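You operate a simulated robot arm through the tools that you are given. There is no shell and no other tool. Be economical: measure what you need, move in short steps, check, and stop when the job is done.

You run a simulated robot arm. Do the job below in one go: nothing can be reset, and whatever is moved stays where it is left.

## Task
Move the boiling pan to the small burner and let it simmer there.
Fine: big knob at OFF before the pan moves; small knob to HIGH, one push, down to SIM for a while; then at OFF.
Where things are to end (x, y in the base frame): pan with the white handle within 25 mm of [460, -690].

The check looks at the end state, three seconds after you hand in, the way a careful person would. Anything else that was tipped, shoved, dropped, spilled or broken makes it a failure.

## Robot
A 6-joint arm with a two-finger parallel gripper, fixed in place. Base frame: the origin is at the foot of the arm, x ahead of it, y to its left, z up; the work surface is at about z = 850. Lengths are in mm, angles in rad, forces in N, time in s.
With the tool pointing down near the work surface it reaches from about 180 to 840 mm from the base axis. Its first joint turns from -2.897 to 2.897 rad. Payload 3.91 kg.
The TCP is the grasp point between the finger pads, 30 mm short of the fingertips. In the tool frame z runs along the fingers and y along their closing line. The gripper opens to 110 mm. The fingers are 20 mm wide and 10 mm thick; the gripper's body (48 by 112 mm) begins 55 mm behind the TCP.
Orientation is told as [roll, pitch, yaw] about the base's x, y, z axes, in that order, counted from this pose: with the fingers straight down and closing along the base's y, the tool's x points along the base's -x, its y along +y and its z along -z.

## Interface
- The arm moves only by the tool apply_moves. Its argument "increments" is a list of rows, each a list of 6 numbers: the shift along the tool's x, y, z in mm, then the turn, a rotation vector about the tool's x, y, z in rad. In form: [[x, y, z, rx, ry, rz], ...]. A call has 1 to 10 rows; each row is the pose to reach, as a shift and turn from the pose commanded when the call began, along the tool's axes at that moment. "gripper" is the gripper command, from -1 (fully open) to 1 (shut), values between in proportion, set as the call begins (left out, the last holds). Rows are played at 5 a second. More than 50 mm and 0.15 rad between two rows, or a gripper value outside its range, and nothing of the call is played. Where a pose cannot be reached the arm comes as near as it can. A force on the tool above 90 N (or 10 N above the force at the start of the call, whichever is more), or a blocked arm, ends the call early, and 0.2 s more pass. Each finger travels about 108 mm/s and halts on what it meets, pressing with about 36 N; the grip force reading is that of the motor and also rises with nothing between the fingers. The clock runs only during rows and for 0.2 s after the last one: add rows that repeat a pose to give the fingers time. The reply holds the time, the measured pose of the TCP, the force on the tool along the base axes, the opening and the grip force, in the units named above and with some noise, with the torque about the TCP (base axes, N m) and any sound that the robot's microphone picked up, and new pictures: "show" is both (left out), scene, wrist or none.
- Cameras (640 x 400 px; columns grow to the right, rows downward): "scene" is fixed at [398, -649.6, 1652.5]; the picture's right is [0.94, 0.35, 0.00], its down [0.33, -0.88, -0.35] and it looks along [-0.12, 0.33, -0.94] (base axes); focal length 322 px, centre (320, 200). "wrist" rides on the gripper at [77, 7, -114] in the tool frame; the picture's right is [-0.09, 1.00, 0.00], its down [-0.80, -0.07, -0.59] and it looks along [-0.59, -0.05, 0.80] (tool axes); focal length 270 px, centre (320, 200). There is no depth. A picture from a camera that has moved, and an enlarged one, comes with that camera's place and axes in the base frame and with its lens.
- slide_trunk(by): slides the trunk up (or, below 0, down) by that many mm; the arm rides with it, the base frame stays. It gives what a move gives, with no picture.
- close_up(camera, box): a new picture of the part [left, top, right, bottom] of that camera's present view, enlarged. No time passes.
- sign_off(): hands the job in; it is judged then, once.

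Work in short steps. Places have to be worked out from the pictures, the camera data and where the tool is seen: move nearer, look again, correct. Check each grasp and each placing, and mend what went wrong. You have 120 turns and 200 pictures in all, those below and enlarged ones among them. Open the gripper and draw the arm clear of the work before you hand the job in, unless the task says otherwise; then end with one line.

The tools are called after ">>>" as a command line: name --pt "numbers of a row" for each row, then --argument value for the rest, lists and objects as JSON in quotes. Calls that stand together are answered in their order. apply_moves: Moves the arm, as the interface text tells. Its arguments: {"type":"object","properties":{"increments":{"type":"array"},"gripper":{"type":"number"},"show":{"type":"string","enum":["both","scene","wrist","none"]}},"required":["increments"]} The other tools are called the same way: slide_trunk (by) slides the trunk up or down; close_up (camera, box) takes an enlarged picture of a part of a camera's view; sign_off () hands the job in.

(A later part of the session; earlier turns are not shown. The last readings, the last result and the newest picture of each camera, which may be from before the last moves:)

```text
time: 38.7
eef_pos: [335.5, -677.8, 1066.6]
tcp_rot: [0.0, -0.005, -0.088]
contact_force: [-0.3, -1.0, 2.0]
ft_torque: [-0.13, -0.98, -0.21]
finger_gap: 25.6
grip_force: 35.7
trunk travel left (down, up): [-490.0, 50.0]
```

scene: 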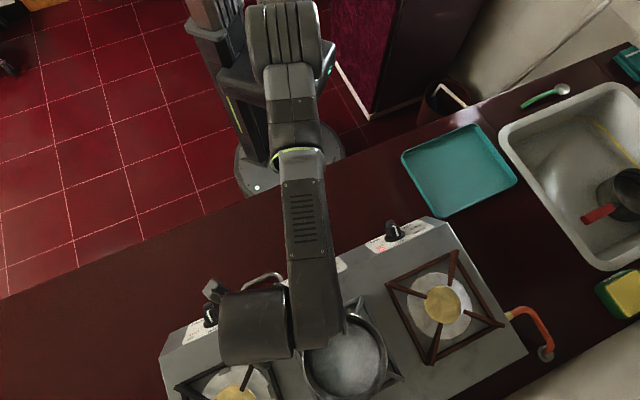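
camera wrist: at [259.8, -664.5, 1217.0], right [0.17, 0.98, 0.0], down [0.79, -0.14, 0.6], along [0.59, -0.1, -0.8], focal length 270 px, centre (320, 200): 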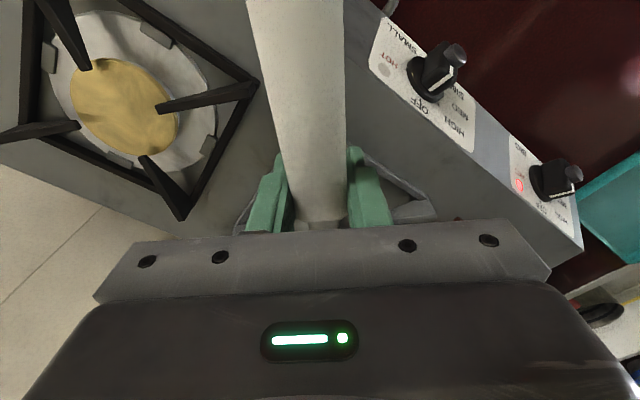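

Contact: the load is now on the grate. I'll open the fingers and rise straight up.

>>> apply_moves --pt "0 0 -1 0 0 0" --pt "0 0 -1 0 0 0" --pt "0 0 -1 0 0 0" --pt "0 0 -30 0 0 0" --pt "0 0 -70 0 0 0" --pt "0 0 -105 0 0 0" --gripper 0

```text
time: 40.1
eef_pos: [336.5, -674.5, 1170.5]
tcp_rot: [0.003, -0.003, -0.086]
contact_force: [-1.4, 1.0, 0.8]
ft_torque: [-0.02, 0.01, 0.03]
finger_gap: 55.1
grip_force: 0.1
trunk travel left (down, up): [-490.0, 50.0]
camera wrist: at [258.4, -661.8, 1286.8], right [0.17, 0.98, 0.0], down [0.79, -0.14, 0.6], along [0.59, -0.1, -0.8], focal length 270 px, centre (320, 200)
```

scene: 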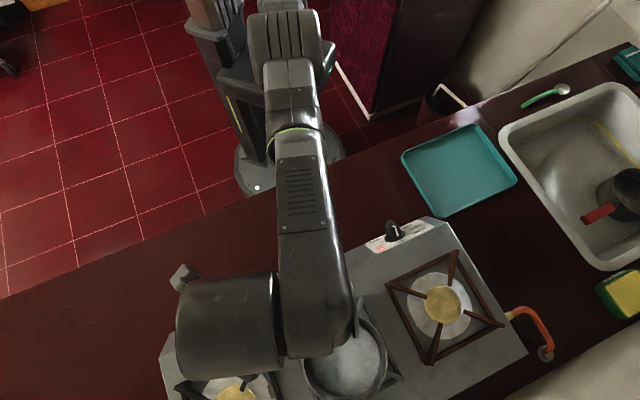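
wrist: 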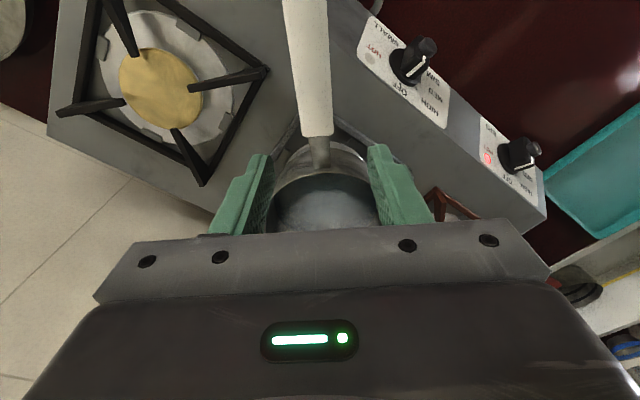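

The pan sits level on the small burner with its handle pointing to -x. I'll move to the front side of the small knob, high up, and yaw to -45°.

>>> apply_moves --pt "5 10 -25 0 0 0" --pt "20 45 -50 0 0 0.12" --pt "36 81 -50 0 0 0.24" --pt "52 117 -50 0 0 0.36" --pt "68 153 -50 0 0 0.48" --pt "83 188 -50 0 0 0.6" --pt "83 188 -50 0 0 0.699" --show "none"

>>> close_up --camera "scene" --box '[160, 220, 448, 400]'

```text
time: 41.7
eef_pos: [269.1, -481.3, 1220.0]
tcp_rot: [0.005, -0.001, -0.787]
contact_force: [-0.2, 0.0, 0.2]
ft_torque: [0.0, 0.01, -0.05]
finger_gap: 54.9
grip_force: 0.0
trunk travel left (down, up): [-490.0, 50.0]
```

```text
2.22 times, centred on (304, 310) of scene
camera zoom: at [398.0, -649.6, 1652.5], right [0.94, 0.35, 0.0], down [0.33, -0.88, -0.35], along [-0.12, 0.33, -0.94], focal length 716 px, centre (356, -44)
```

zoom: 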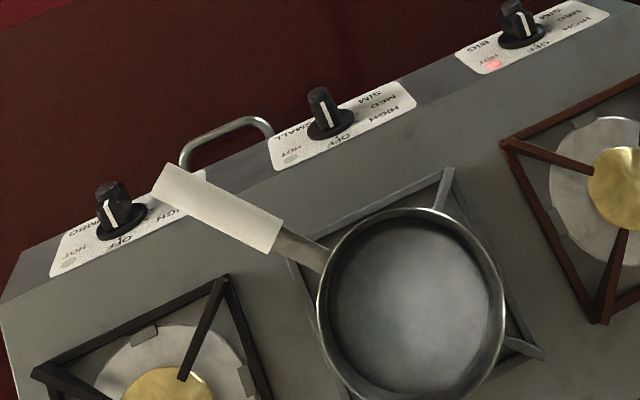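

The pan centre projects to about (459,-687), right on target. Now I tilt the tool to the panel's angle at this height.

>>> apply_moves --pt "0 0 0 0 -0.134 0" --pt "0 0 0 0 -0.268 0" --pt "0 0 0 0 -0.402 0" --pt "0 0 0 0 -0.536 0" --pt "0 0 0 0 -0.67 0" --pt "0 0 0 0 -0.804 0" --pt "0 0 0 0 -0.938 0" --pt "0 0 0 0 -1.073 0" --pt "0 0 0 0 -1.073 0" --show "none"

```text
time: 43.7
eef_pos: [267.6, -484.0, 1221.0]
tcp_rot: [0.003, -1.078, -0.788]
contact_force: [-0.4, 0.5, 0.1]
ft_torque: [0.0, 0.01, -0.03]
finger_gap: 55.2
grip_force: 0.0
trunk travel left (down, up): [-490.0, 50.0]
```

Tilt achieved. I'll lower the trunk 240, which puts the TCP about 135 mm out from the small knob along its axis.

>>> slide_trunk --by -240

>>> apply_moves --pt "0 0 0 0 0 0" --show "both"

```text
time: 46.2
eef_pos: [268.4, -481.7, 982.2]
tcp_rot: [0.005, -1.076, -0.789]
contact_force: [-0.2, 0.0, -0.4]
ft_torque: [0.01, 0.03, 0.01]
finger_gap: 54.9
grip_force: 0.1
trunk travel left (down, up): [-250.0, 290.0]
```

```text
time: 46.6
eef_pos: [268.5, -482.6, 980.9]
tcp_rot: [0.006, -1.074, -0.788]
contact_force: [0.0, 0.5, 0.0]
ft_torque: [0.02, 0.03, -0.01]
finger_gap: 55.0
grip_force: 0.0
trunk travel left (down, up): [-250.0, 290.0]
camera wrist: at [175.8, -380.4, 969.3], right [0.73, 0.68, 0.08], down [-0.15, 0.05, 0.99], along [0.66, -0.74, 0.14], focal length 270 px, centre (320, 200)
```

scene: 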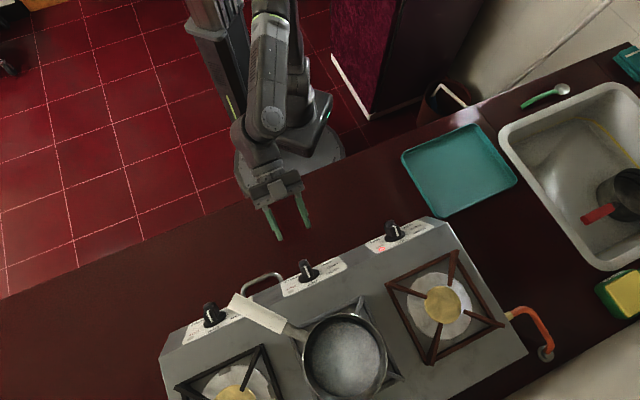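
wrist: 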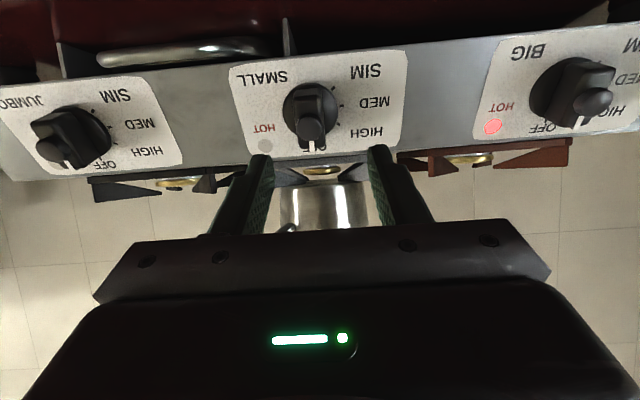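

The small knob is nearly on axis. Comparing with the big-knob view, its centre is about (346.5,-575,921). I'll shift (-5,-10) laterally and advance 50 mm, then check.

>>> apply_moves --pt "-2 -5 12 0 0 0" --pt "-5 -10 25 0 0 0" --pt "-5 -10 50 0 0 0" --pt "-5 -10 50 0 0 0" --show "wrist"

```text
time: 47.6
eef_pos: [294.2, -523.3, 962.0]
tcp_rot: [0.006, -1.076, -0.789]
contact_force: [-0.3, 0.4, -0.1]
ft_torque: [0.05, -0.03, 0.0]
finger_gap: 55.2
grip_force: 0.1
trunk travel left (down, up): [-250.0, 290.0]
camera wrist: at [202.2, -421.2, 949.8], right [0.73, 0.68, 0.08], down [-0.15, 0.05, 0.99], along [0.66, -0.74, 0.14], focal length 270 px, centre (320, 200)
```

wrist: 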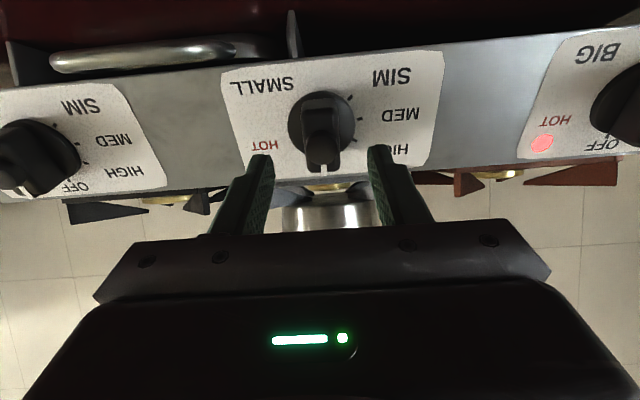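

Centred. I'll advance 40 mm to straddle the bar.

>>> apply_moves --pt "0 0 15 0 0 0" --pt "0 0 30 0 0 0" --pt "0 0 40 0 0 0" --pt "0 0 40 0 0 0" --show "wrist"

```text
time: 48.6
eef_pos: [319.0, -547.2, 943.0]
tcp_rot: [0.006, -1.074, -0.79]
contact_force: [-0.2, 1.1, 0.5]
ft_torque: [0.0, 0.05, 0.03]
finger_gap: 54.9
grip_force: 0.1
trunk travel left (down, up): [-250.0, 290.0]
camera wrist: at [225.8, -445.2, 931.5], right [0.73, 0.68, 0.08], down [-0.15, 0.05, 0.99], along [0.66, -0.74, 0.14], focal length 270 px, centre (320, 200)
```

wrist: 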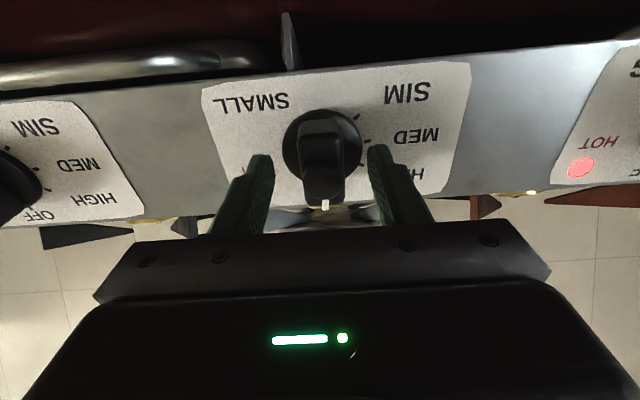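

The fingers straddle the bar. I'll close.

>>> apply_moves --pt "0 0 0 0 0 0" --pt "0 0 0 0 0 0" --pt "0 0 0 0 0 0" --gripper 1 --show "none"

```text
time: 49.4
eef_pos: [319.3, -547.0, 943.1]
tcp_rot: [0.006, -1.075, -0.787]
contact_force: [6.9, 6.1, -1.6]
ft_torque: [-0.19, -0.13, -0.05]
finger_gap: 23.8
grip_force: 45.1
trunk travel left (down, up): [-250.0, 290.0]
```

Firm grip with little side force. I'll turn counter-clockwise 60° to HIGH.

>>> apply_moves --pt "0 1 0 0 0 -0.1" --pt "0 1 0 0 0 -0.22" --pt "0 1 0 0 0 -0.34" --pt "0 1 0 0 0 -0.46" --pt "0 1 0 0 0 -0.58" --pt "0 1 0 0 0 -0.7" --pt "0 1 0 0 0 -0.82" --pt "0 1 0 0 0 -0.94" --pt "0 1 0 0 0 -1.047" --pt "0 1 0 0 0 -1.047" --show "both"

```text
time: 51.6
eef_pos: [320.6, -545.4, 942.8]
tcp_rot: [-1.012, -0.457, 0.52]
contact_force: [1.2, 15.9, -3.0]
ft_torque: [0.94, -0.33, 1.48]
finger_gap: 24.2
grip_force: 44.8
trunk travel left (down, up): [-250.0, 290.0]
camera wrist: at [188.8, -503.7, 959.5], right [0.13, 0.68, -0.72], down [0.25, 0.68, 0.69], along [0.96, -0.27, -0.08], focal length 270 px, centre (320, 200)
```

scene: 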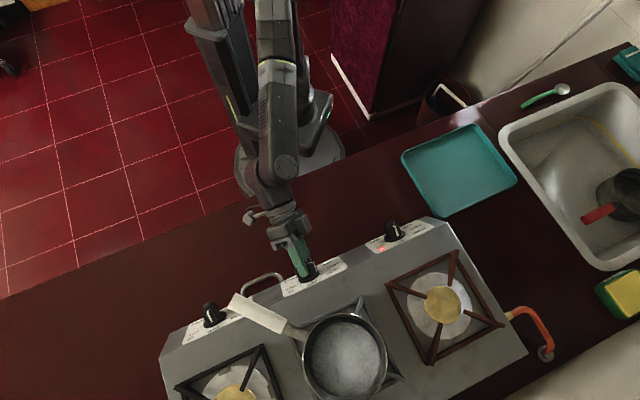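
wrist: 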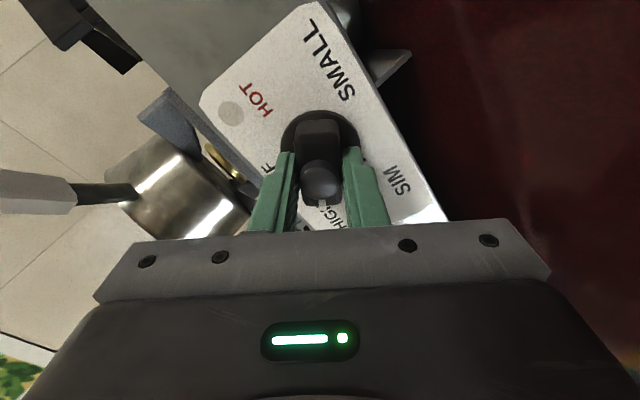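

The bar points to HIGH and there's no flame yet, as expected before ignition. I'll release and back off to verify before pushing the cap.

>>> apply_moves --pt "0 0 0 0 0 0" --pt "0 0 0 0 0 0" --pt "0 0 -20 0 0 0" --pt "0 0 -45 0 0 0" --pt "0 0 -45 0 0 0" --gripper 0 --show "wrist"

>>> close_up --camera "wrist" --box '[200, 40, 456, 200]'

```text
time: 52.8
eef_pos: [291.7, -517.7, 963.1]
tcp_rot: [-1.013, -0.457, 0.517]
contact_force: [-0.4, -0.7, -0.7]
ft_torque: [-0.02, -0.01, 0.01]
finger_gap: 55.1
grip_force: 0.0
trunk travel left (down, up): [-250.0, 290.0]
camera wrist: at [160.2, -476.7, 980.3], right [0.13, 0.68, -0.72], down [0.25, 0.68, 0.69], along [0.96, -0.27, -0.08], focal length 270 px, centre (320, 200)
```

wrist: 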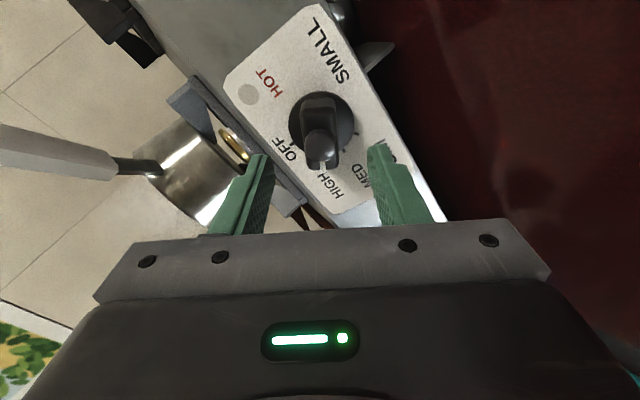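

```text
2.50 times, centred on (328, 120) of wrist
camera zoom: at [160.2, -476.7, 980.3], right [0.13, 0.68, -0.72], down [0.25, 0.68, 0.69], along [0.96, -0.27, -0.08], focal length 676 px, centre (300, 400)
```

zoom: 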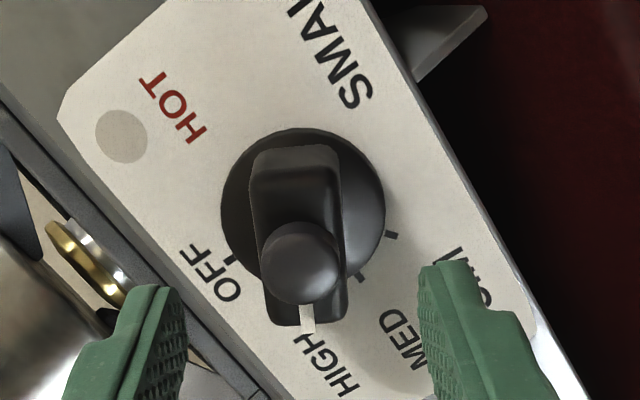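

The pointer is exactly at HIGH and the cap is on the tool axis. I'll shut the fingers and advance to just short of the cap, with about 4 mm to spare.

>>> apply_moves --pt "0 0 0 0 0 0" --pt "0 0 0 0 0 0" --pt "0 0 0 0 0 0" --pt "0 0 10 0 0 0" --pt "0 0 18 0 0 0" --pt "0 0 18 0 0 0" --gripper 1 --show "wrist"

>>> close_up --camera "wrist" --box '[200, 80, 456, 240]'

```text
time: 54.2
eef_pos: [305.0, -529.4, 955.7]
tcp_rot: [-1.013, -0.46, 0.519]
contact_force: [-3.2, 3.5, 1.2]
ft_torque: [0.01, 0.01, 0.04]
finger_gap: 0.0
grip_force: 35.8
trunk travel left (down, up): [-250.0, 290.0]
heard: click
camera wrist: at [172.4, -488.3, 972.4], right [0.13, 0.68, -0.72], down [0.25, 0.68, 0.69], along [0.96, -0.27, -0.08], focal length 270 px, centre (320, 200)
```

wrist: 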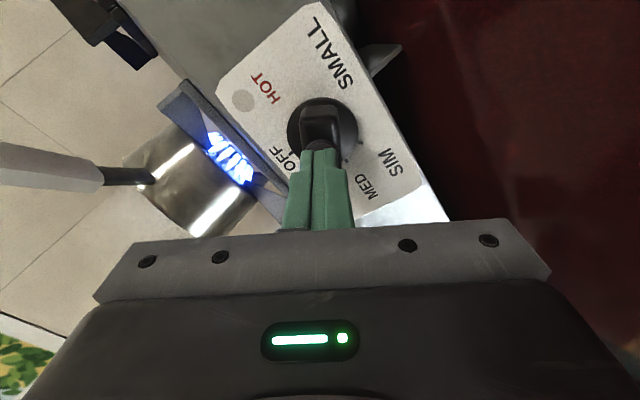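

```text
2.50 times, centred on (328, 160) of wrist
camera zoom: at [172.4, -488.3, 972.4], right [0.13, 0.68, -0.72], down [0.25, 0.68, 0.69], along [0.96, -0.27, -0.08], focal length 676 px, centre (300, 300)
```

zoom: 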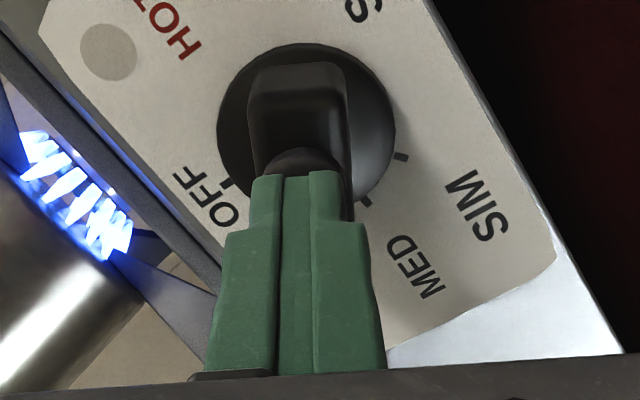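

A click was heard and the burner lit, so that was the one push. I'll back straight off without pressing again and open the fingers.

>>> apply_moves --pt "0 0 -18 0 0 0" --pt "0 0 -18 0 0 0" --show "none"

>>> apply_moves --pt "0 0 0 0 0 0" --pt "0 0 0 0 0 0" --pt "0 0 0 0 0 0" --gripper 0 --show "wrist"

```text
time: 54.8
eef_pos: [293.5, -518.8, 962.4]
tcp_rot: [-1.014, -0.458, 0.518]
contact_force: [0.0, -0.4, 0.2]
ft_torque: [0.0, 0.01, -0.01]
finger_gap: 0.0
grip_force: 36.0
trunk travel left (down, up): [-250.0, 290.0]
```

```text
time: 55.6
eef_pos: [293.4, -519.2, 964.8]
tcp_rot: [-1.012, -0.458, 0.518]
contact_force: [-0.7, 0.6, 0.0]
ft_torque: [0.01, -0.03, -0.02]
finger_gap: 54.9
grip_force: 0.1
trunk travel left (down, up): [-250.0, 290.0]
camera wrist: at [162.2, -477.7, 980.7], right [0.13, 0.68, -0.72], down [0.25, 0.68, 0.69], along [0.96, -0.27, -0.08], focal length 270 px, centre (320, 200)
```

wrist: 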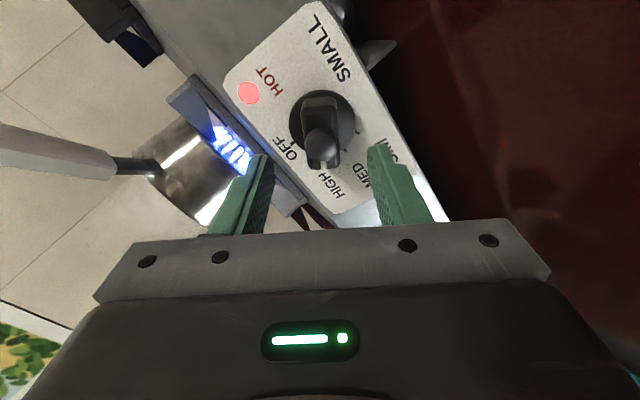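

It stays lit and the HOT lamp is on. I'll re-advance 44 mm and grip the bar.

>>> apply_moves --pt "0 0 15 0 0 0" --pt "0 0 30 0 0 0" --pt "0 0 44 0 0 0" --pt "0 0 44 0 0 0" --show "none"

>>> apply_moves --pt "0 0 0 0 0 0" --pt "0 0 0 0 0 0" --pt "0 0 0 0 0 0" --gripper 1 --show "wrist"

```text
time: 56.6
eef_pos: [319.9, -547.1, 943.6]
tcp_rot: [-1.009, -0.459, 0.518]
contact_force: [-0.5, 0.3, 0.6]
ft_torque: [-0.01, -0.02, -0.03]
finger_gap: 55.2
grip_force: 0.1
trunk travel left (down, up): [-250.0, 290.0]
```

```text
time: 57.4
eef_pos: [320.0, -547.0, 941.7]
tcp_rot: [-1.007, -0.459, 0.518]
contact_force: [-2.0, 9.1, -8.9]
ft_torque: [0.95, 0.29, 0.82]
finger_gap: 24.1
grip_force: 44.5
trunk travel left (down, up): [-250.0, 290.0]
camera wrist: at [188.1, -504.2, 959.2], right [0.13, 0.69, -0.72], down [0.25, 0.68, 0.69], along [0.96, -0.27, -0.08], focal length 270 px, centre (320, 200)
```

wrist: 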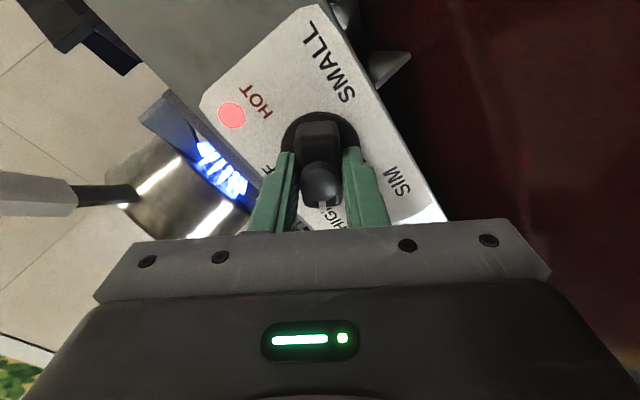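

Gripped. I'll turn counter-clockwise about 70° to SIM.

>>> apply_moves --pt "0 0 0 0 0 -0.136" --pt "0 0 0 0 0 -0.272" --pt "0 0 0 0 0 -0.408" --pt "0 0 0 0 0 -0.544" --pt "0 0 0 0 0 -0.68" --pt "0 0 0 0 0 -0.816" --pt "0 0 0 0 0 -0.952" --pt "0 0 0 0 0 -1.088" --pt "0 0 0 0 0 -1.222" --pt "0 0 0 0 0 -1.222" --show "both"

```text
time: 59.1
eef_pos: [321.2, -546.8, 941.3]
tcp_rot: [-0.99, 0.357, 0.997]
contact_force: [-30.7, -2.9, -15.3]
ft_torque: [-0.97, -0.17, -1.05]
finger_gap: 24.1
grip_force: 45.4
out of reach, approached as far as the arm can: row 7, 8
trunk travel left (down, up): [-250.0, 290.0]
stopped in row 8: the force on the tool passed its limit at 97 N (the readings are from after the stop); the commanded pose is now the measured one
camera wrist: at [207.8, -535.9, 1024.4], right [-0.57, 0.12, -0.81], down [0.09, 0.99, 0.08], along [0.81, -0.03, -0.58], focal length 270 px, centre (320, 200)
```

scene: 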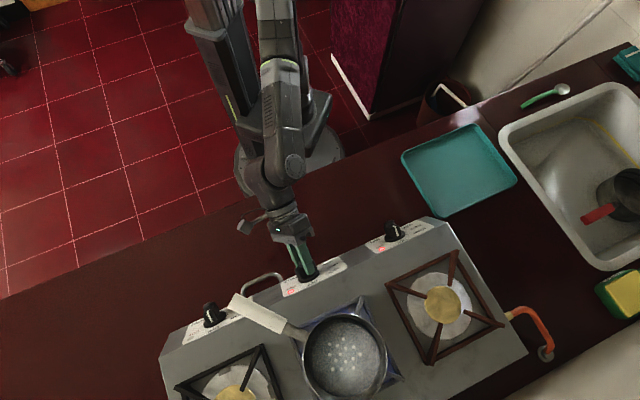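
wrist: 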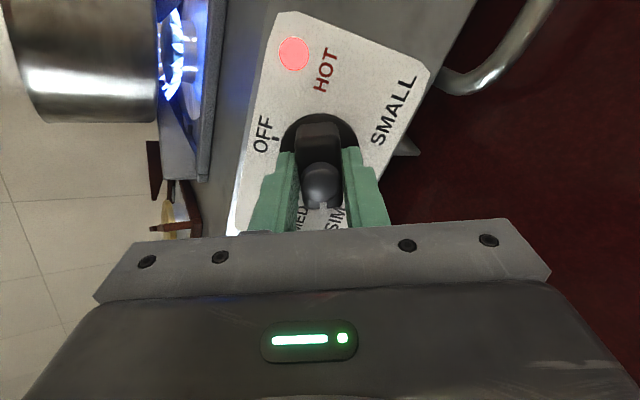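

The wrist hit its turning limit with the pointer between MED and SIM. I'll release, back off, rotate the tool 180° (the grip is symmetric), and finish the turn from there.

>>> apply_moves --pt "0 0 0 0 0 0" --pt "0 0 0 0 0 0" --pt "0 0 -20 0 0 0" --pt "0 0 -45 0 0 0" --pt "0 0 -45 0 0 0" --gripper 0 --show "wrist"

>>> close_up --camera "wrist" --box '[200, 40, 456, 200]'

```text
time: 60.3
eef_pos: [298.7, -517.4, 967.4]
tcp_rot: [-0.996, 0.359, 1.004]
contact_force: [-1.5, 0.5, 0.1]
ft_torque: [-0.02, -0.01, 0.0]
finger_gap: 54.7
grip_force: 0.0
trunk travel left (down, up): [-250.0, 290.0]
camera wrist: at [186.3, -506.6, 1049.2], right [-0.57, 0.11, -0.81], down [0.09, 0.99, 0.08], along [0.82, -0.03, -0.58], focal length 270 px, centre (320, 200)
```

wrist: 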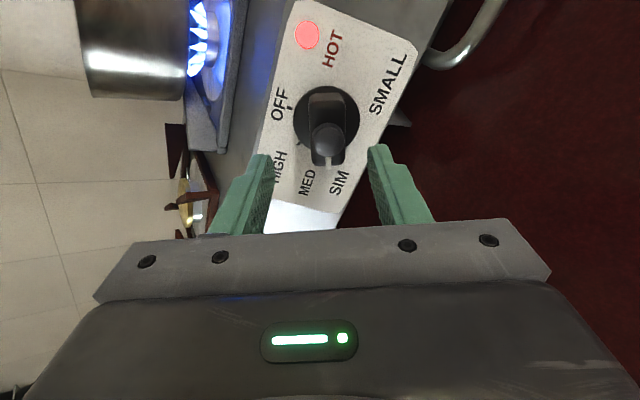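

```text
2.50 times, centred on (328, 120) of wrist
camera zoom: at [186.3, -506.6, 1049.2], right [-0.57, 0.11, -0.81], down [0.09, 0.99, 0.08], along [0.82, -0.03, -0.58], focal length 676 px, centre (300, 400)
```

zoom: 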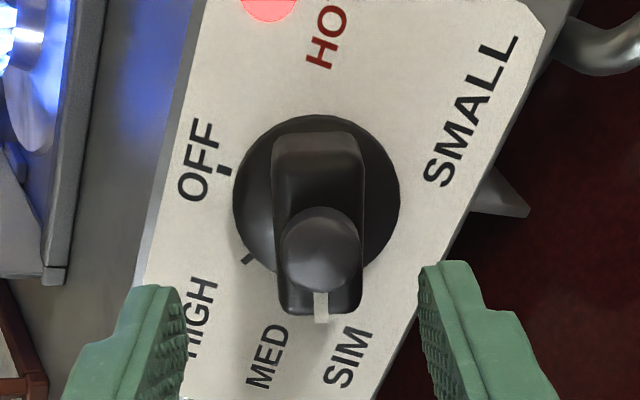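

The pointer is at about 114°, so SIM needs another 16°. I'll rotate the tool +180° about its axis while clear of the knob.

>>> apply_moves --pt "0 0 0 0 0 0.148" --pt "0 0 0 0 0 0.296" --pt "0 0 0 0 0 0.444" --pt "0 0 0 0 0 0.592" --pt "0 0 0 0 0 0.74" --pt "0 0 0 0 0 0.888" --pt "0 0 0 0 0 1.036" --pt "0 0 0 0 0 1.184" --pt "0 0 0 0 0 1.332" --pt "0 0 0 0 0 1.48" --show "none"

>>> apply_moves --pt "0 0 0 0 0 0.148" --pt "0 0 0 0 0 0.296" --pt "0 0 0 0 0 0.444" --pt "0 0 0 0 0 0.592" --pt "0 0 0 0 0 0.74" --pt "0 0 0 0 0 0.888" --pt "0 0 0 0 0 1.036" --pt "0 0 0 0 0 1.184" --pt "0 0 0 0 0 1.332" --pt "0 0 0 0 0 1.48" --show "none"

>>> apply_moves --pt "0 0 0 0 0 0.09" --pt "0 0 0 0 0 0.18" --pt "0 0 0 0 0 0.18" --show "both"

```text
time: 62.5
eef_pos: [298.3, -516.5, 967.9]
tcp_rot: [-0.689, -0.851, 0.038]
contact_force: [-0.6, 0.2, 0.9]
ft_torque: [0.0, -0.01, -0.02]
finger_gap: 54.9
grip_force: 0.1
trunk travel left (down, up): [-250.0, 290.0]
```

```text
time: 64.7
eef_pos: [298.5, -515.6, 967.0]
tcp_rot: [0.948, -0.507, -2.026]
contact_force: [0.2, 0.0, -0.4]
ft_torque: [-0.03, 0.0, -0.01]
finger_gap: 55.1
grip_force: 0.1
trunk travel left (down, up): [-250.0, 290.0]
```

```text
time: 65.5
eef_pos: [297.4, -517.3, 966.9]
tcp_rot: [0.996, -0.362, -2.137]
contact_force: [0.1, 0.2, -0.3]
ft_torque: [-0.02, -0.04, 0.0]
finger_gap: 55.2
grip_force: 0.0
trunk travel left (down, up): [-250.0, 290.0]
camera wrist: at [271.5, -385.5, 1005.3], right [0.57, -0.11, 0.81], down [-0.81, -0.27, 0.53], along [0.16, -0.96, -0.24], focal length 270 px, centre (320, 200)
```

scene: 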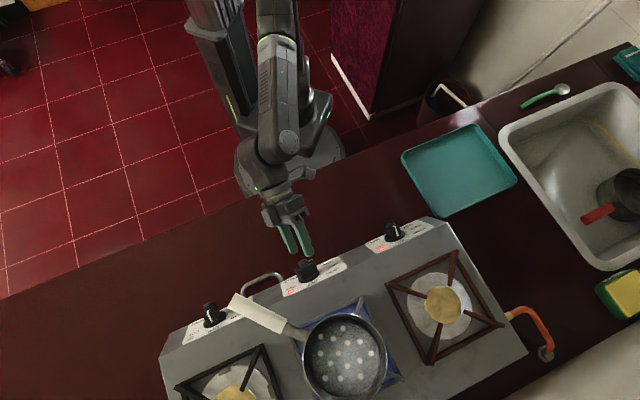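
wrist: 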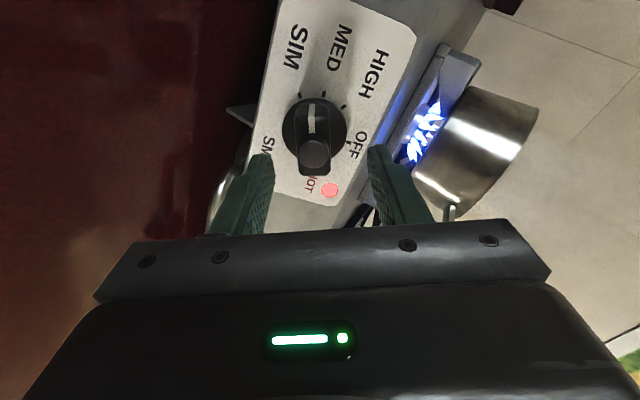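

The flip worked. I'll correct the small 2° tilt and 6 mm lateral error, then check before advancing.

>>> apply_moves --pt "-3.8 -5.9 1.4 -0.0354 -0.01 0" --pt "-3.8 -5.9 1.4 -0.0354 -0.01 0" --show "none"

>>> apply_moves --pt "0 0 15 0 0 0" --pt "0 0 25 0 0 0" --pt "0 0 25 0 0 0" --show "wrist"

```text
time: 66.1
eef_pos: [293.9, -519.5, 962.5]
tcp_rot: [1.034, -0.366, -2.146]
contact_force: [0.7, 0.7, -0.9]
ft_torque: [-0.03, -0.02, -0.01]
finger_gap: 55.1
grip_force: 0.1
trunk travel left (down, up): [-250.0, 290.0]
```

```text
time: 66.9
eef_pos: [309.0, -534.8, 950.0]
tcp_rot: [1.033, -0.366, -2.147]
contact_force: [-0.4, -0.2, 0.1]
ft_torque: [-0.01, 0.01, 0.03]
finger_gap: 55.1
grip_force: 0.1
trunk travel left (down, up): [-250.0, 290.0]
camera wrist: at [280.4, -403.7, 984.5], right [0.55, -0.09, 0.83], down [-0.82, -0.26, 0.51], along [0.17, -0.96, -0.21], focal length 270 px, centre (320, 200)
```

wrist: 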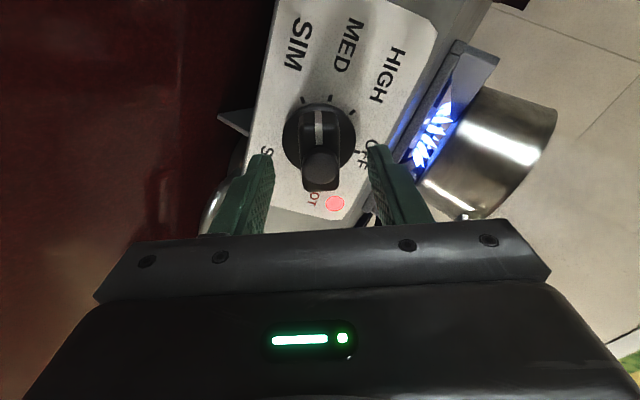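

Centred. I'll advance the last 18 mm and grip.

>>> apply_moves --pt "0 0 10 0 0 0" --pt "0 0 18 0 0 0" --pt "0 0 18 0 0 0" --show "none"

>>> apply_moves --pt "0 0 0 0 0 0" --pt "0 0 0 0 0 0" --pt "0 0 0 0 0 0" --gripper 1 --show "wrist"

```text
time: 67.7
eef_pos: [320.5, -547.6, 942.1]
tcp_rot: [1.032, -0.366, -2.147]
contact_force: [-0.6, -0.8, 0.2]
ft_torque: [0.0, 0.02, -0.01]
finger_gap: 55.0
grip_force: 0.0
trunk travel left (down, up): [-250.0, 290.0]
```

```text
time: 68.5
eef_pos: [319.3, -546.9, 941.6]
tcp_rot: [1.03, -0.366, -2.147]
contact_force: [-4.6, 1.1, -3.7]
ft_torque: [0.41, 0.94, -0.67]
finger_gap: 24.4
grip_force: 45.3
trunk travel left (down, up): [-250.0, 290.0]
camera wrist: at [291.3, -415.6, 976.0], right [0.55, -0.09, 0.83], down [-0.82, -0.26, 0.52], along [0.17, -0.96, -0.22], focal length 270 px, centre (320, 200)
```

wrist: 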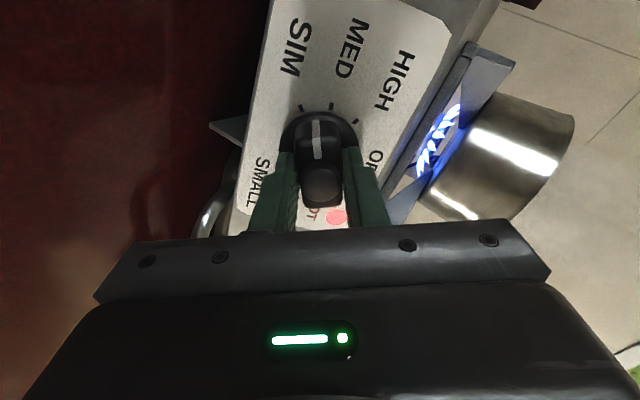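

Gripped, with the pointer between the MED and SIM ticks. I'll turn 0.29 rad further to SIM.

>>> apply_moves --pt "0 0 0 0 0 -0.1" --pt "0 0 0 0 0 -0.2" --pt "0 0 0 0 0 -0.29" --pt "0 0 0 0 0 -0.29" --show "wrist"

>>> close_up --camera "wrist" --box '[200, 0, 520, 200]'

```text
time: 69.5
eef_pos: [320.1, -548.4, 940.7]
tcp_rot: [0.945, -0.609, -1.965]
contact_force: [-4.7, -0.2, -8.1]
ft_torque: [1.28, 0.59, -0.42]
finger_gap: 24.0
grip_force: 45.1
trunk travel left (down, up): [-250.0, 290.0]
camera wrist: at [277.4, -416.1, 958.8], right [0.69, 0.14, 0.71], down [-0.67, -0.25, 0.7], along [0.27, -0.96, -0.08], focal length 270 px, centre (320, 200)
```

wrist: 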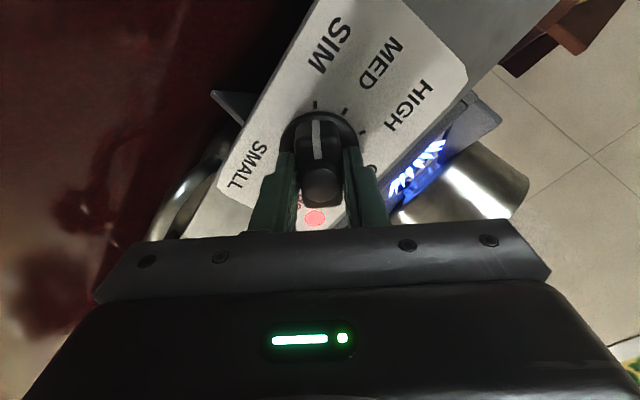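

```text
2.00 times, centred on (360, 100) of wrist
camera zoom: at [277.4, -416.1, 958.8], right [0.69, 0.14, 0.71], down [-0.67, -0.25, 0.7], along [0.27, -0.96, -0.08], focal length 541 px, centre (240, 400)
```

zoom: 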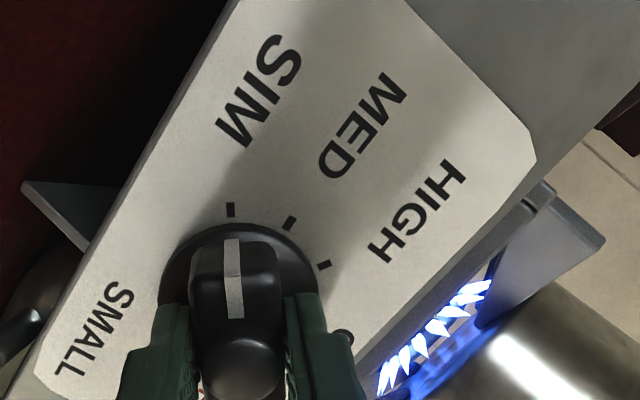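

The pointer is on the SIM tick and the flame is lit. I'll hold here and let it simmer for a while.

>>> apply_moves --pt "0 0 0 0 0 0" --pt "0 0 0 0 0 0" --pt "0 0 0 0 0 0" --pt "0 0 0 0 0 0" --pt "0 0 0 0 0 0" --pt "0 0 0 0 0 0" --pt "0 0 0 0 0 0" --pt "0 0 0 0 0 0" --pt "0 0 0 0 0 0" --pt "0 0 0 0 0 0" --show "none"

>>> apply_moves --pt "0 0 0 0 0 0" --pt "0 0 0 0 0 0" --pt "0 0 0 0 0 0" --pt "0 0 0 0 0 0" --pt "0 0 0 0 0 0" --pt "0 0 0 0 0 0" --pt "0 0 0 0 0 0" --pt "0 0 0 0 0 0" --pt "0 0 0 0 0 0" --pt "0 0 0 0 0 0" --show "none"

>>> apply_moves --pt "0 0 0 0 0 0" --pt "0 0 0 0 0 0" --pt "0 0 0 0 0 0" --pt "0 0 0 0 0 0" --pt "0 0 0 0 0 0" --pt "0 0 0 0 0 0" --pt "0 0 0 0 0 0" --pt "0 0 0 0 0 0" --pt "0 0 0 0 0 0" --pt "0 0 0 0 0 0" --show "none"

>>> apply_moves --pt "0 0 0 0 0 0" --pt "0 0 0 0 0 0" --pt "0 0 0 0 0 0" --pt "0 0 0 0 0 0" --pt "0 0 0 0 0 0" --pt "0 0 0 0 0 0" --pt "0 0 0 0 0 0" --pt "0 0 0 0 0 0" --pt "0 0 0 0 0 0" --pt "0 0 0 0 0 0" --show "scene"

>>> close_up --camera "scene" --box '[224, 250, 464, 400]'

```text
time: 71.7
eef_pos: [319.3, -547.5, 941.7]
tcp_rot: [0.947, -0.61, -1.965]
contact_force: [-8.0, 2.8, -14.3]
ft_torque: [0.69, 0.68, -1.01]
finger_gap: 24.3
grip_force: 44.9
trunk travel left (down, up): [-250.0, 290.0]
```

```text
time: 73.9
eef_pos: [319.6, -547.1, 942.0]
tcp_rot: [0.944, -0.61, -1.965]
contact_force: [-9.6, 3.3, -16.0]
ft_torque: [0.89, 0.71, -0.83]
finger_gap: 24.1
grip_force: 44.9
trunk travel left (down, up): [-250.0, 290.0]
```

```text
time: 76.1
eef_pos: [319.5, -548.0, 943.1]
tcp_rot: [0.947, -0.608, -1.967]
contact_force: [-9.2, 5.1, -17.6]
ft_torque: [0.86, 0.8, -0.81]
finger_gap: 24.0
grip_force: 44.7
trunk travel left (down, up): [-250.0, 290.0]
```

```text
time: 78.3
eef_pos: [320.0, -546.5, 941.3]
tcp_rot: [0.948, -0.61, -1.968]
contact_force: [-10.3, 3.9, -17.8]
ft_torque: [0.86, 0.75, -0.86]
finger_gap: 23.9
grip_force: 45.1
trunk travel left (down, up): [-250.0, 290.0]
```

scene: 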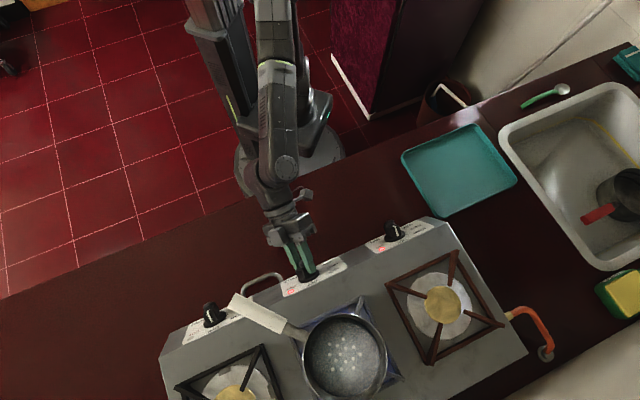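

```text
2.67 times, centred on (344, 325) of scene
camera zoom: at [398.0, -649.6, 1652.5], right [0.94, 0.35, 0.0], down [0.33, -0.88, -0.35], along [-0.12, 0.33, -0.94], focal length 859 px, centre (256, -133)
```

zoom: 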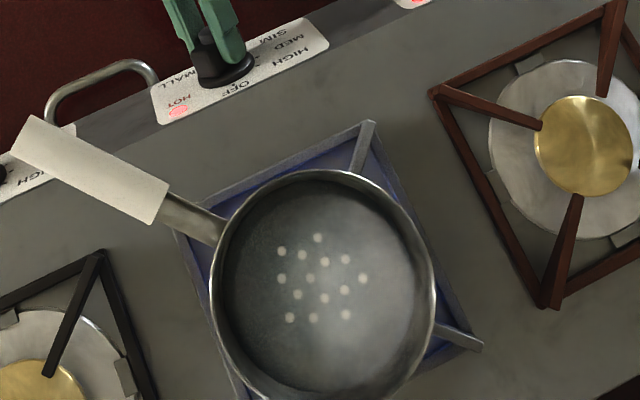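

It is simmering gently with small bubbles. I'll hold for another 13 seconds or so.

>>> apply_moves --pt "0 0 0 0 0 0" --pt "0 0 0 0 0 0" --pt "0 0 0 0 0 0" --pt "0 0 0 0 0 0" --pt "0 0 0 0 0 0" --pt "0 0 0 0 0 0" --pt "0 0 0 0 0 0" --pt "0 0 0 0 0 0" --pt "0 0 0 0 0 0" --pt "0 0 0 0 0 0" --show "none"

>>> apply_moves --pt "0 0 0 0 0 0" --pt "0 0 0 0 0 0" --pt "0 0 0 0 0 0" --pt "0 0 0 0 0 0" --pt "0 0 0 0 0 0" --pt "0 0 0 0 0 0" --pt "0 0 0 0 0 0" --pt "0 0 0 0 0 0" --pt "0 0 0 0 0 0" --pt "0 0 0 0 0 0" --show "none"

>>> apply_moves --pt "0 0 0 0 0 0" --pt "0 0 0 0 0 0" --pt "0 0 0 0 0 0" --pt "0 0 0 0 0 0" --pt "0 0 0 0 0 0" --pt "0 0 0 0 0 0" --pt "0 0 0 0 0 0" --pt "0 0 0 0 0 0" --pt "0 0 0 0 0 0" --pt "0 0 0 0 0 0" --show "none"

>>> apply_moves --pt "0 0 0 0 0 0" --pt "0 0 0 0 0 0" --pt "0 0 0 0 0 0" --pt "0 0 0 0 0 0" --pt "0 0 0 0 0 0" --pt "0 0 0 0 0 0" --pt "0 0 0 0 0 0" --pt "0 0 0 0 0 0" --pt "0 0 0 0 0 0" --pt "0 0 0 0 0 0" --show "none"

>>> apply_moves --pt "0 0 0 0 0 0" --pt "0 0 0 0 0 0" --pt "0 0 0 0 0 0" --pt "0 0 0 0 0 0" --pt "0 0 0 0 0 0" --pt "0 0 0 0 0 0" --pt "0 0 0 0 0 0" --pt "0 0 0 0 0 0" --pt "0 0 0 0 0 0" --pt "0 0 0 0 0 0" --show "none"

>>> apply_moves --pt "0 0 0 0 0 0" --pt "0 0 0 0 0 0" --pt "0 0 0 0 0 0" --pt "0 0 0 0 0 0" --pt "0 0 0 0 0 0" --pt "0 0 0 0 0 0" --pt "0 0 0 0 0 0" --pt "0 0 0 0 0 0" --pt "0 0 0 0 0 0" --pt "0 0 0 0 0 0" --show "wrist"

```text
time: 80.5
eef_pos: [320.5, -548.5, 942.3]
tcp_rot: [0.949, -0.608, -1.966]
contact_force: [-9.2, 5.0, -17.3]
ft_torque: [0.9, 0.76, -0.88]
finger_gap: 24.1
grip_force: 44.8
trunk travel left (down, up): [-250.0, 290.0]
```

```text
time: 82.7
eef_pos: [320.1, -546.1, 941.0]
tcp_rot: [0.947, -0.61, -1.967]
contact_force: [-10.3, 3.9, -17.8]
ft_torque: [0.87, 0.75, -0.8]
finger_gap: 24.2
grip_force: 44.9
trunk travel left (down, up): [-250.0, 290.0]
```

```text
time: 84.9
eef_pos: [319.8, -548.1, 942.3]
tcp_rot: [0.947, -0.61, -1.967]
contact_force: [-9.7, 3.5, -16.4]
ft_torque: [0.9, 0.77, -0.85]
finger_gap: 23.8
grip_force: 44.9
trunk travel left (down, up): [-250.0, 290.0]
```

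```text
time: 87.1
eef_pos: [320.0, -548.2, 940.5]
tcp_rot: [0.949, -0.61, -1.967]
contact_force: [-9.9, 2.9, -16.6]
ft_torque: [0.85, 0.75, -0.85]
finger_gap: 23.8
grip_force: 45.2
trunk travel left (down, up): [-250.0, 290.0]
```

```text
time: 89.3
eef_pos: [319.5, -547.6, 941.6]
tcp_rot: [0.947, -0.609, -1.967]
contact_force: [-9.4, 2.5, -16.2]
ft_torque: [0.82, 0.77, -0.87]
finger_gap: 24.0
grip_force: 44.6
trunk travel left (down, up): [-250.0, 290.0]
```

```text
time: 91.5
eef_pos: [318.7, -548.8, 942.0]
tcp_rot: [0.948, -0.609, -1.967]
contact_force: [-9.9, 2.3, -15.6]
ft_torque: [0.83, 0.74, -0.86]
finger_gap: 24.1
grip_force: 45.3
trunk travel left (down, up): [-250.0, 290.0]
camera wrist: at [277.3, -416.3, 959.0], right [0.69, 0.14, 0.71], down [-0.67, -0.25, 0.7], along [0.27, -0.96, -0.08], focal length 270 px, centre (320, 200)
```

wrist: 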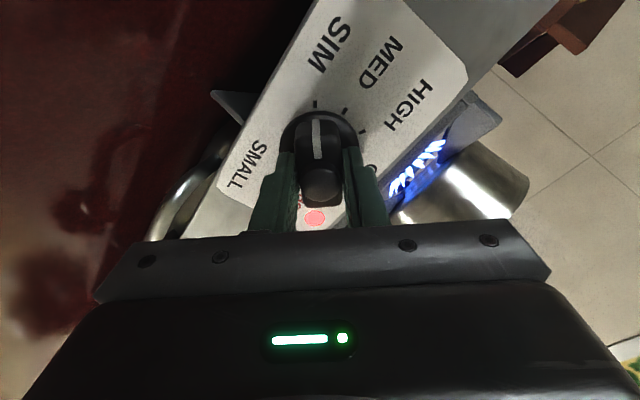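

It has simmered 22 s. I'll now turn clockwise back toward OFF, about 130° in two parts.

>>> apply_moves --pt "0 0 0 0 0 0.12" --pt "0 0 0 0 0 0.24" --pt "0 0 0 0 0 0.36" --pt "0 0 0 0 0 0.48" --pt "0 0 0 0 0 0.6" --pt "0 0 0 0 0 0.72" --pt "0 0 0 0 0 0.84" --pt "0 0 0 0 0 0.96" --pt "0 0 0 0 0 1.08" --pt "0 0 0 0 0 1.2" --show "wrist"

```text
time: 93.7
eef_pos: [320.1, -547.2, 940.7]
tcp_rot: [1.012, 0.428, -2.608]
contact_force: [-17.0, 5.7, -21.8]
ft_torque: [1.05, 1.47, -0.45]
finger_gap: 24.1
grip_force: 44.3
trunk travel left (down, up): [-250.0, 290.0]
camera wrist: at [307.7, -444.5, 1034.8], right [-0.1, -0.67, 0.73], down [-0.99, 0.04, -0.1], along [0.04, -0.74, -0.67], focal length 270 px, centre (320, 200)
```

wrist: 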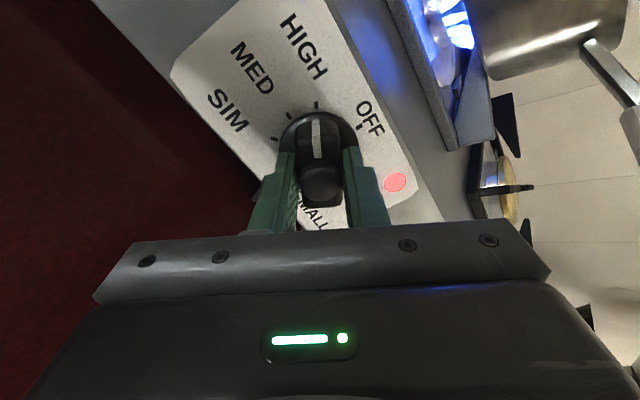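

It is at HIGH and following well. I'll continue the last 60° or so to OFF.

>>> apply_moves --pt "0 0 0 0 0 0.12" --pt "0 0 0 0 0 0.24" --pt "0 0 0 0 0 0.36" --pt "0 0 0 0 0 0.48" --pt "0 0 0 0 0 0.6" --pt "0 0 0 0 0 0.72" --pt "0 0 0 0 0 0.84" --pt "0 0 0 0 0 0.96" --pt "0 0 0 0 0 1.05" --pt "0 0 0 0 0 1.05" --show "both"

```text
time: 95.9
eef_pos: [319.9, -546.4, 939.7]
tcp_rot: [0.05, 1.067, 2.416]
contact_force: [-9.6, 7.8, -26.9]
ft_torque: [-0.04, 0.02, -0.06]
finger_gap: 24.0
grip_force: 44.9
trunk travel left (down, up): [-250.0, 290.0]
camera wrist: at [271.4, -504.7, 1065.4], right [-0.73, -0.69, -0.05], down [-0.61, 0.68, -0.42], along [0.32, -0.27, -0.91], focal length 270 px, centre (320, 200)
```

scene: 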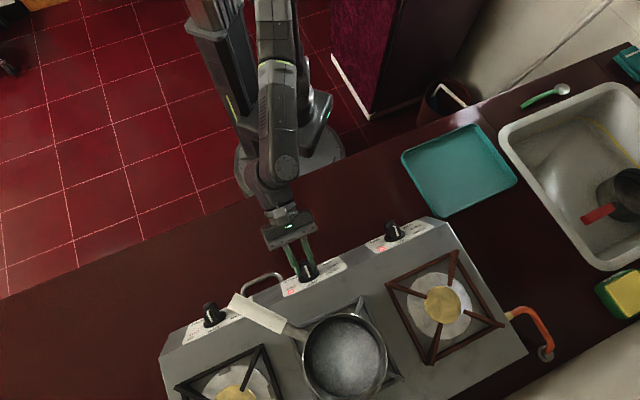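
wrist: 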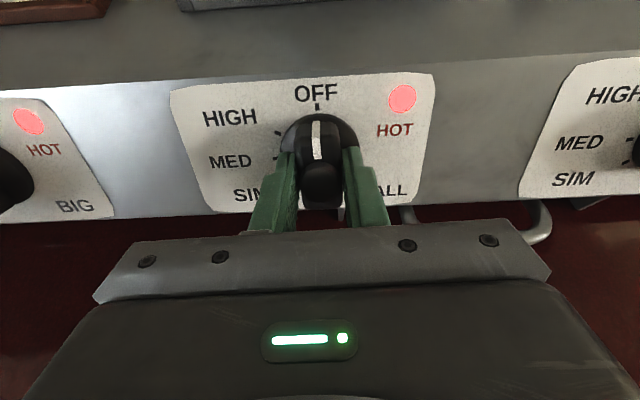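

The pointer is at OFF, and both the flame and the bubbles are gone. I'll release, back off along the axis, and inspect.

>>> apply_moves --pt "0 0 0 0 0 0" --pt "0 0 0 0 0 0" --pt "0 0 -25 0 0 0" --pt "0 0 -60 0 0 0" --pt "0 0 -100 0 0 0" --pt "0 0 -100 0 0 0" --gripper 0 --show "wrist"

>>> close_up --camera "wrist" --box '[0, 60, 640, 260]'

>>> close_up --camera "scene" --box '[200, 210, 456, 370]'

```text
time: 97.3
eef_pos: [258.1, -483.4, 990.2]
tcp_rot: [0.057, 1.072, 2.421]
contact_force: [0.3, -0.1, -0.5]
ft_torque: [0.02, -0.01, 0.03]
finger_gap: 55.0
grip_force: 0.0
trunk travel left (down, up): [-250.0, 290.0]
camera wrist: at [209.8, -441.5, 1114.8], right [-0.73, -0.69, -0.05], down [-0.61, 0.67, -0.42], along [0.32, -0.28, -0.91], focal length 270 px, centre (320, 200)
```

wrist: 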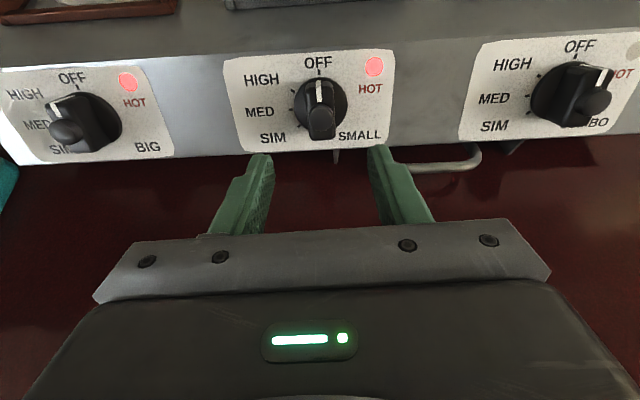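

```text
1.00 times, centred on (320, 160) of wrist (not enlarged: the box is as wide or as high as the picture)
camera zoom: at [209.8, -441.5, 1114.8], right [-0.73, -0.69, -0.05], down [-0.61, 0.67, -0.42], along [0.32, -0.28, -0.91], focal length 270 px, centre (320, 240)
```

zoom: 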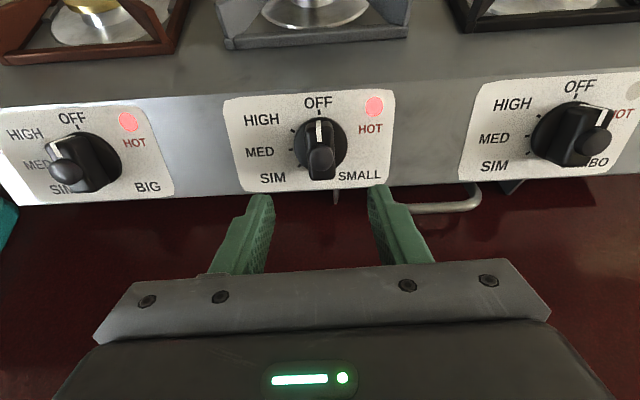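

```text
2.50 times, centred on (328, 290) of scene
camera zoom: at [398.0, -649.6, 1652.5], right [0.94, 0.35, 0.0], down [0.33, -0.88, -0.35], along [-0.12, 0.33, -0.94], focal length 805 px, centre (300, -25)
```

zoom: 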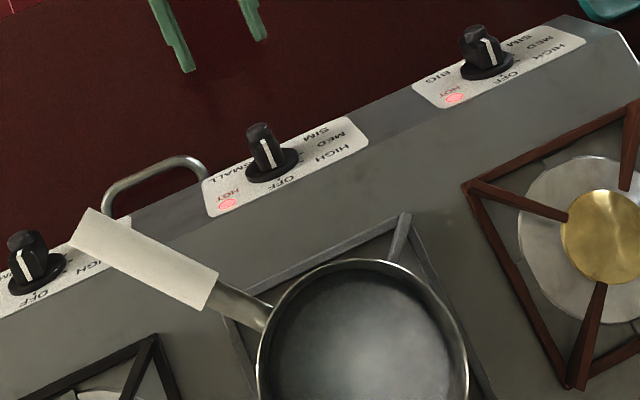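

Both knobs are at OFF, no flame is lit, and the pan is centred on the small burner. I'll open fully, back off a little more and raise the arm.

>>> apply_moves --pt "0 0 -20 0 0 0" --pt "0 0 -40 0 0 0" --pt "0 0 -40 0 0 0" --gripper -1 --show "none"

>>> slide_trunk --by 150

>>> apply_moves --pt "0 0 0 0 0 0" --show "scene"

```text
time: 98.1
eef_pos: [231.6, -457.8, 1011.2]
tcp_rot: [0.058, 1.074, 2.421]
contact_force: [0.5, -0.3, -0.2]
ft_torque: [-0.01, 0.02, 0.02]
finger_gap: 110.0
grip_force: 0.0
trunk travel left (down, up): [-250.0, 290.0]
```

```text
time: 99.8
eef_pos: [233.2, -459.3, 1160.4]
tcp_rot: [0.057, 1.072, 2.421]
contact_force: [0.0, 0.1, -0.3]
ft_torque: [0.04, 0.01, 0.01]
finger_gap: 110.0
grip_force: 0.2
trunk travel left (down, up): [-400.0, 140.0]
```

```text
time: 100.2
eef_pos: [232.2, -459.0, 1160.6]
tcp_rot: [0.058, 1.072, 2.422]
contact_force: [0.0, 1.0, 0.3]
ft_torque: [0.02, -0.02, 0.0]
finger_gap: 110.1
grip_force: 0.1
trunk travel left (down, up): [-400.0, 140.0]
```

scene: 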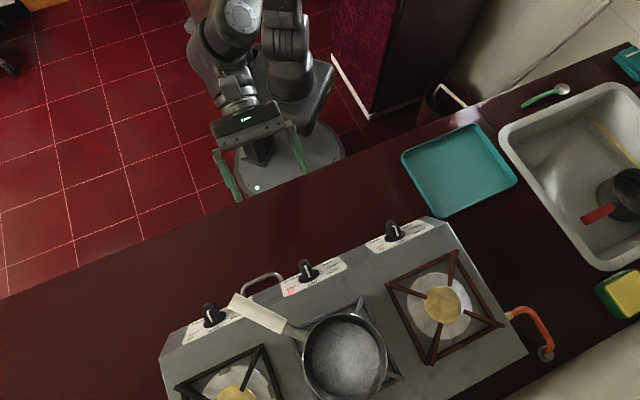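

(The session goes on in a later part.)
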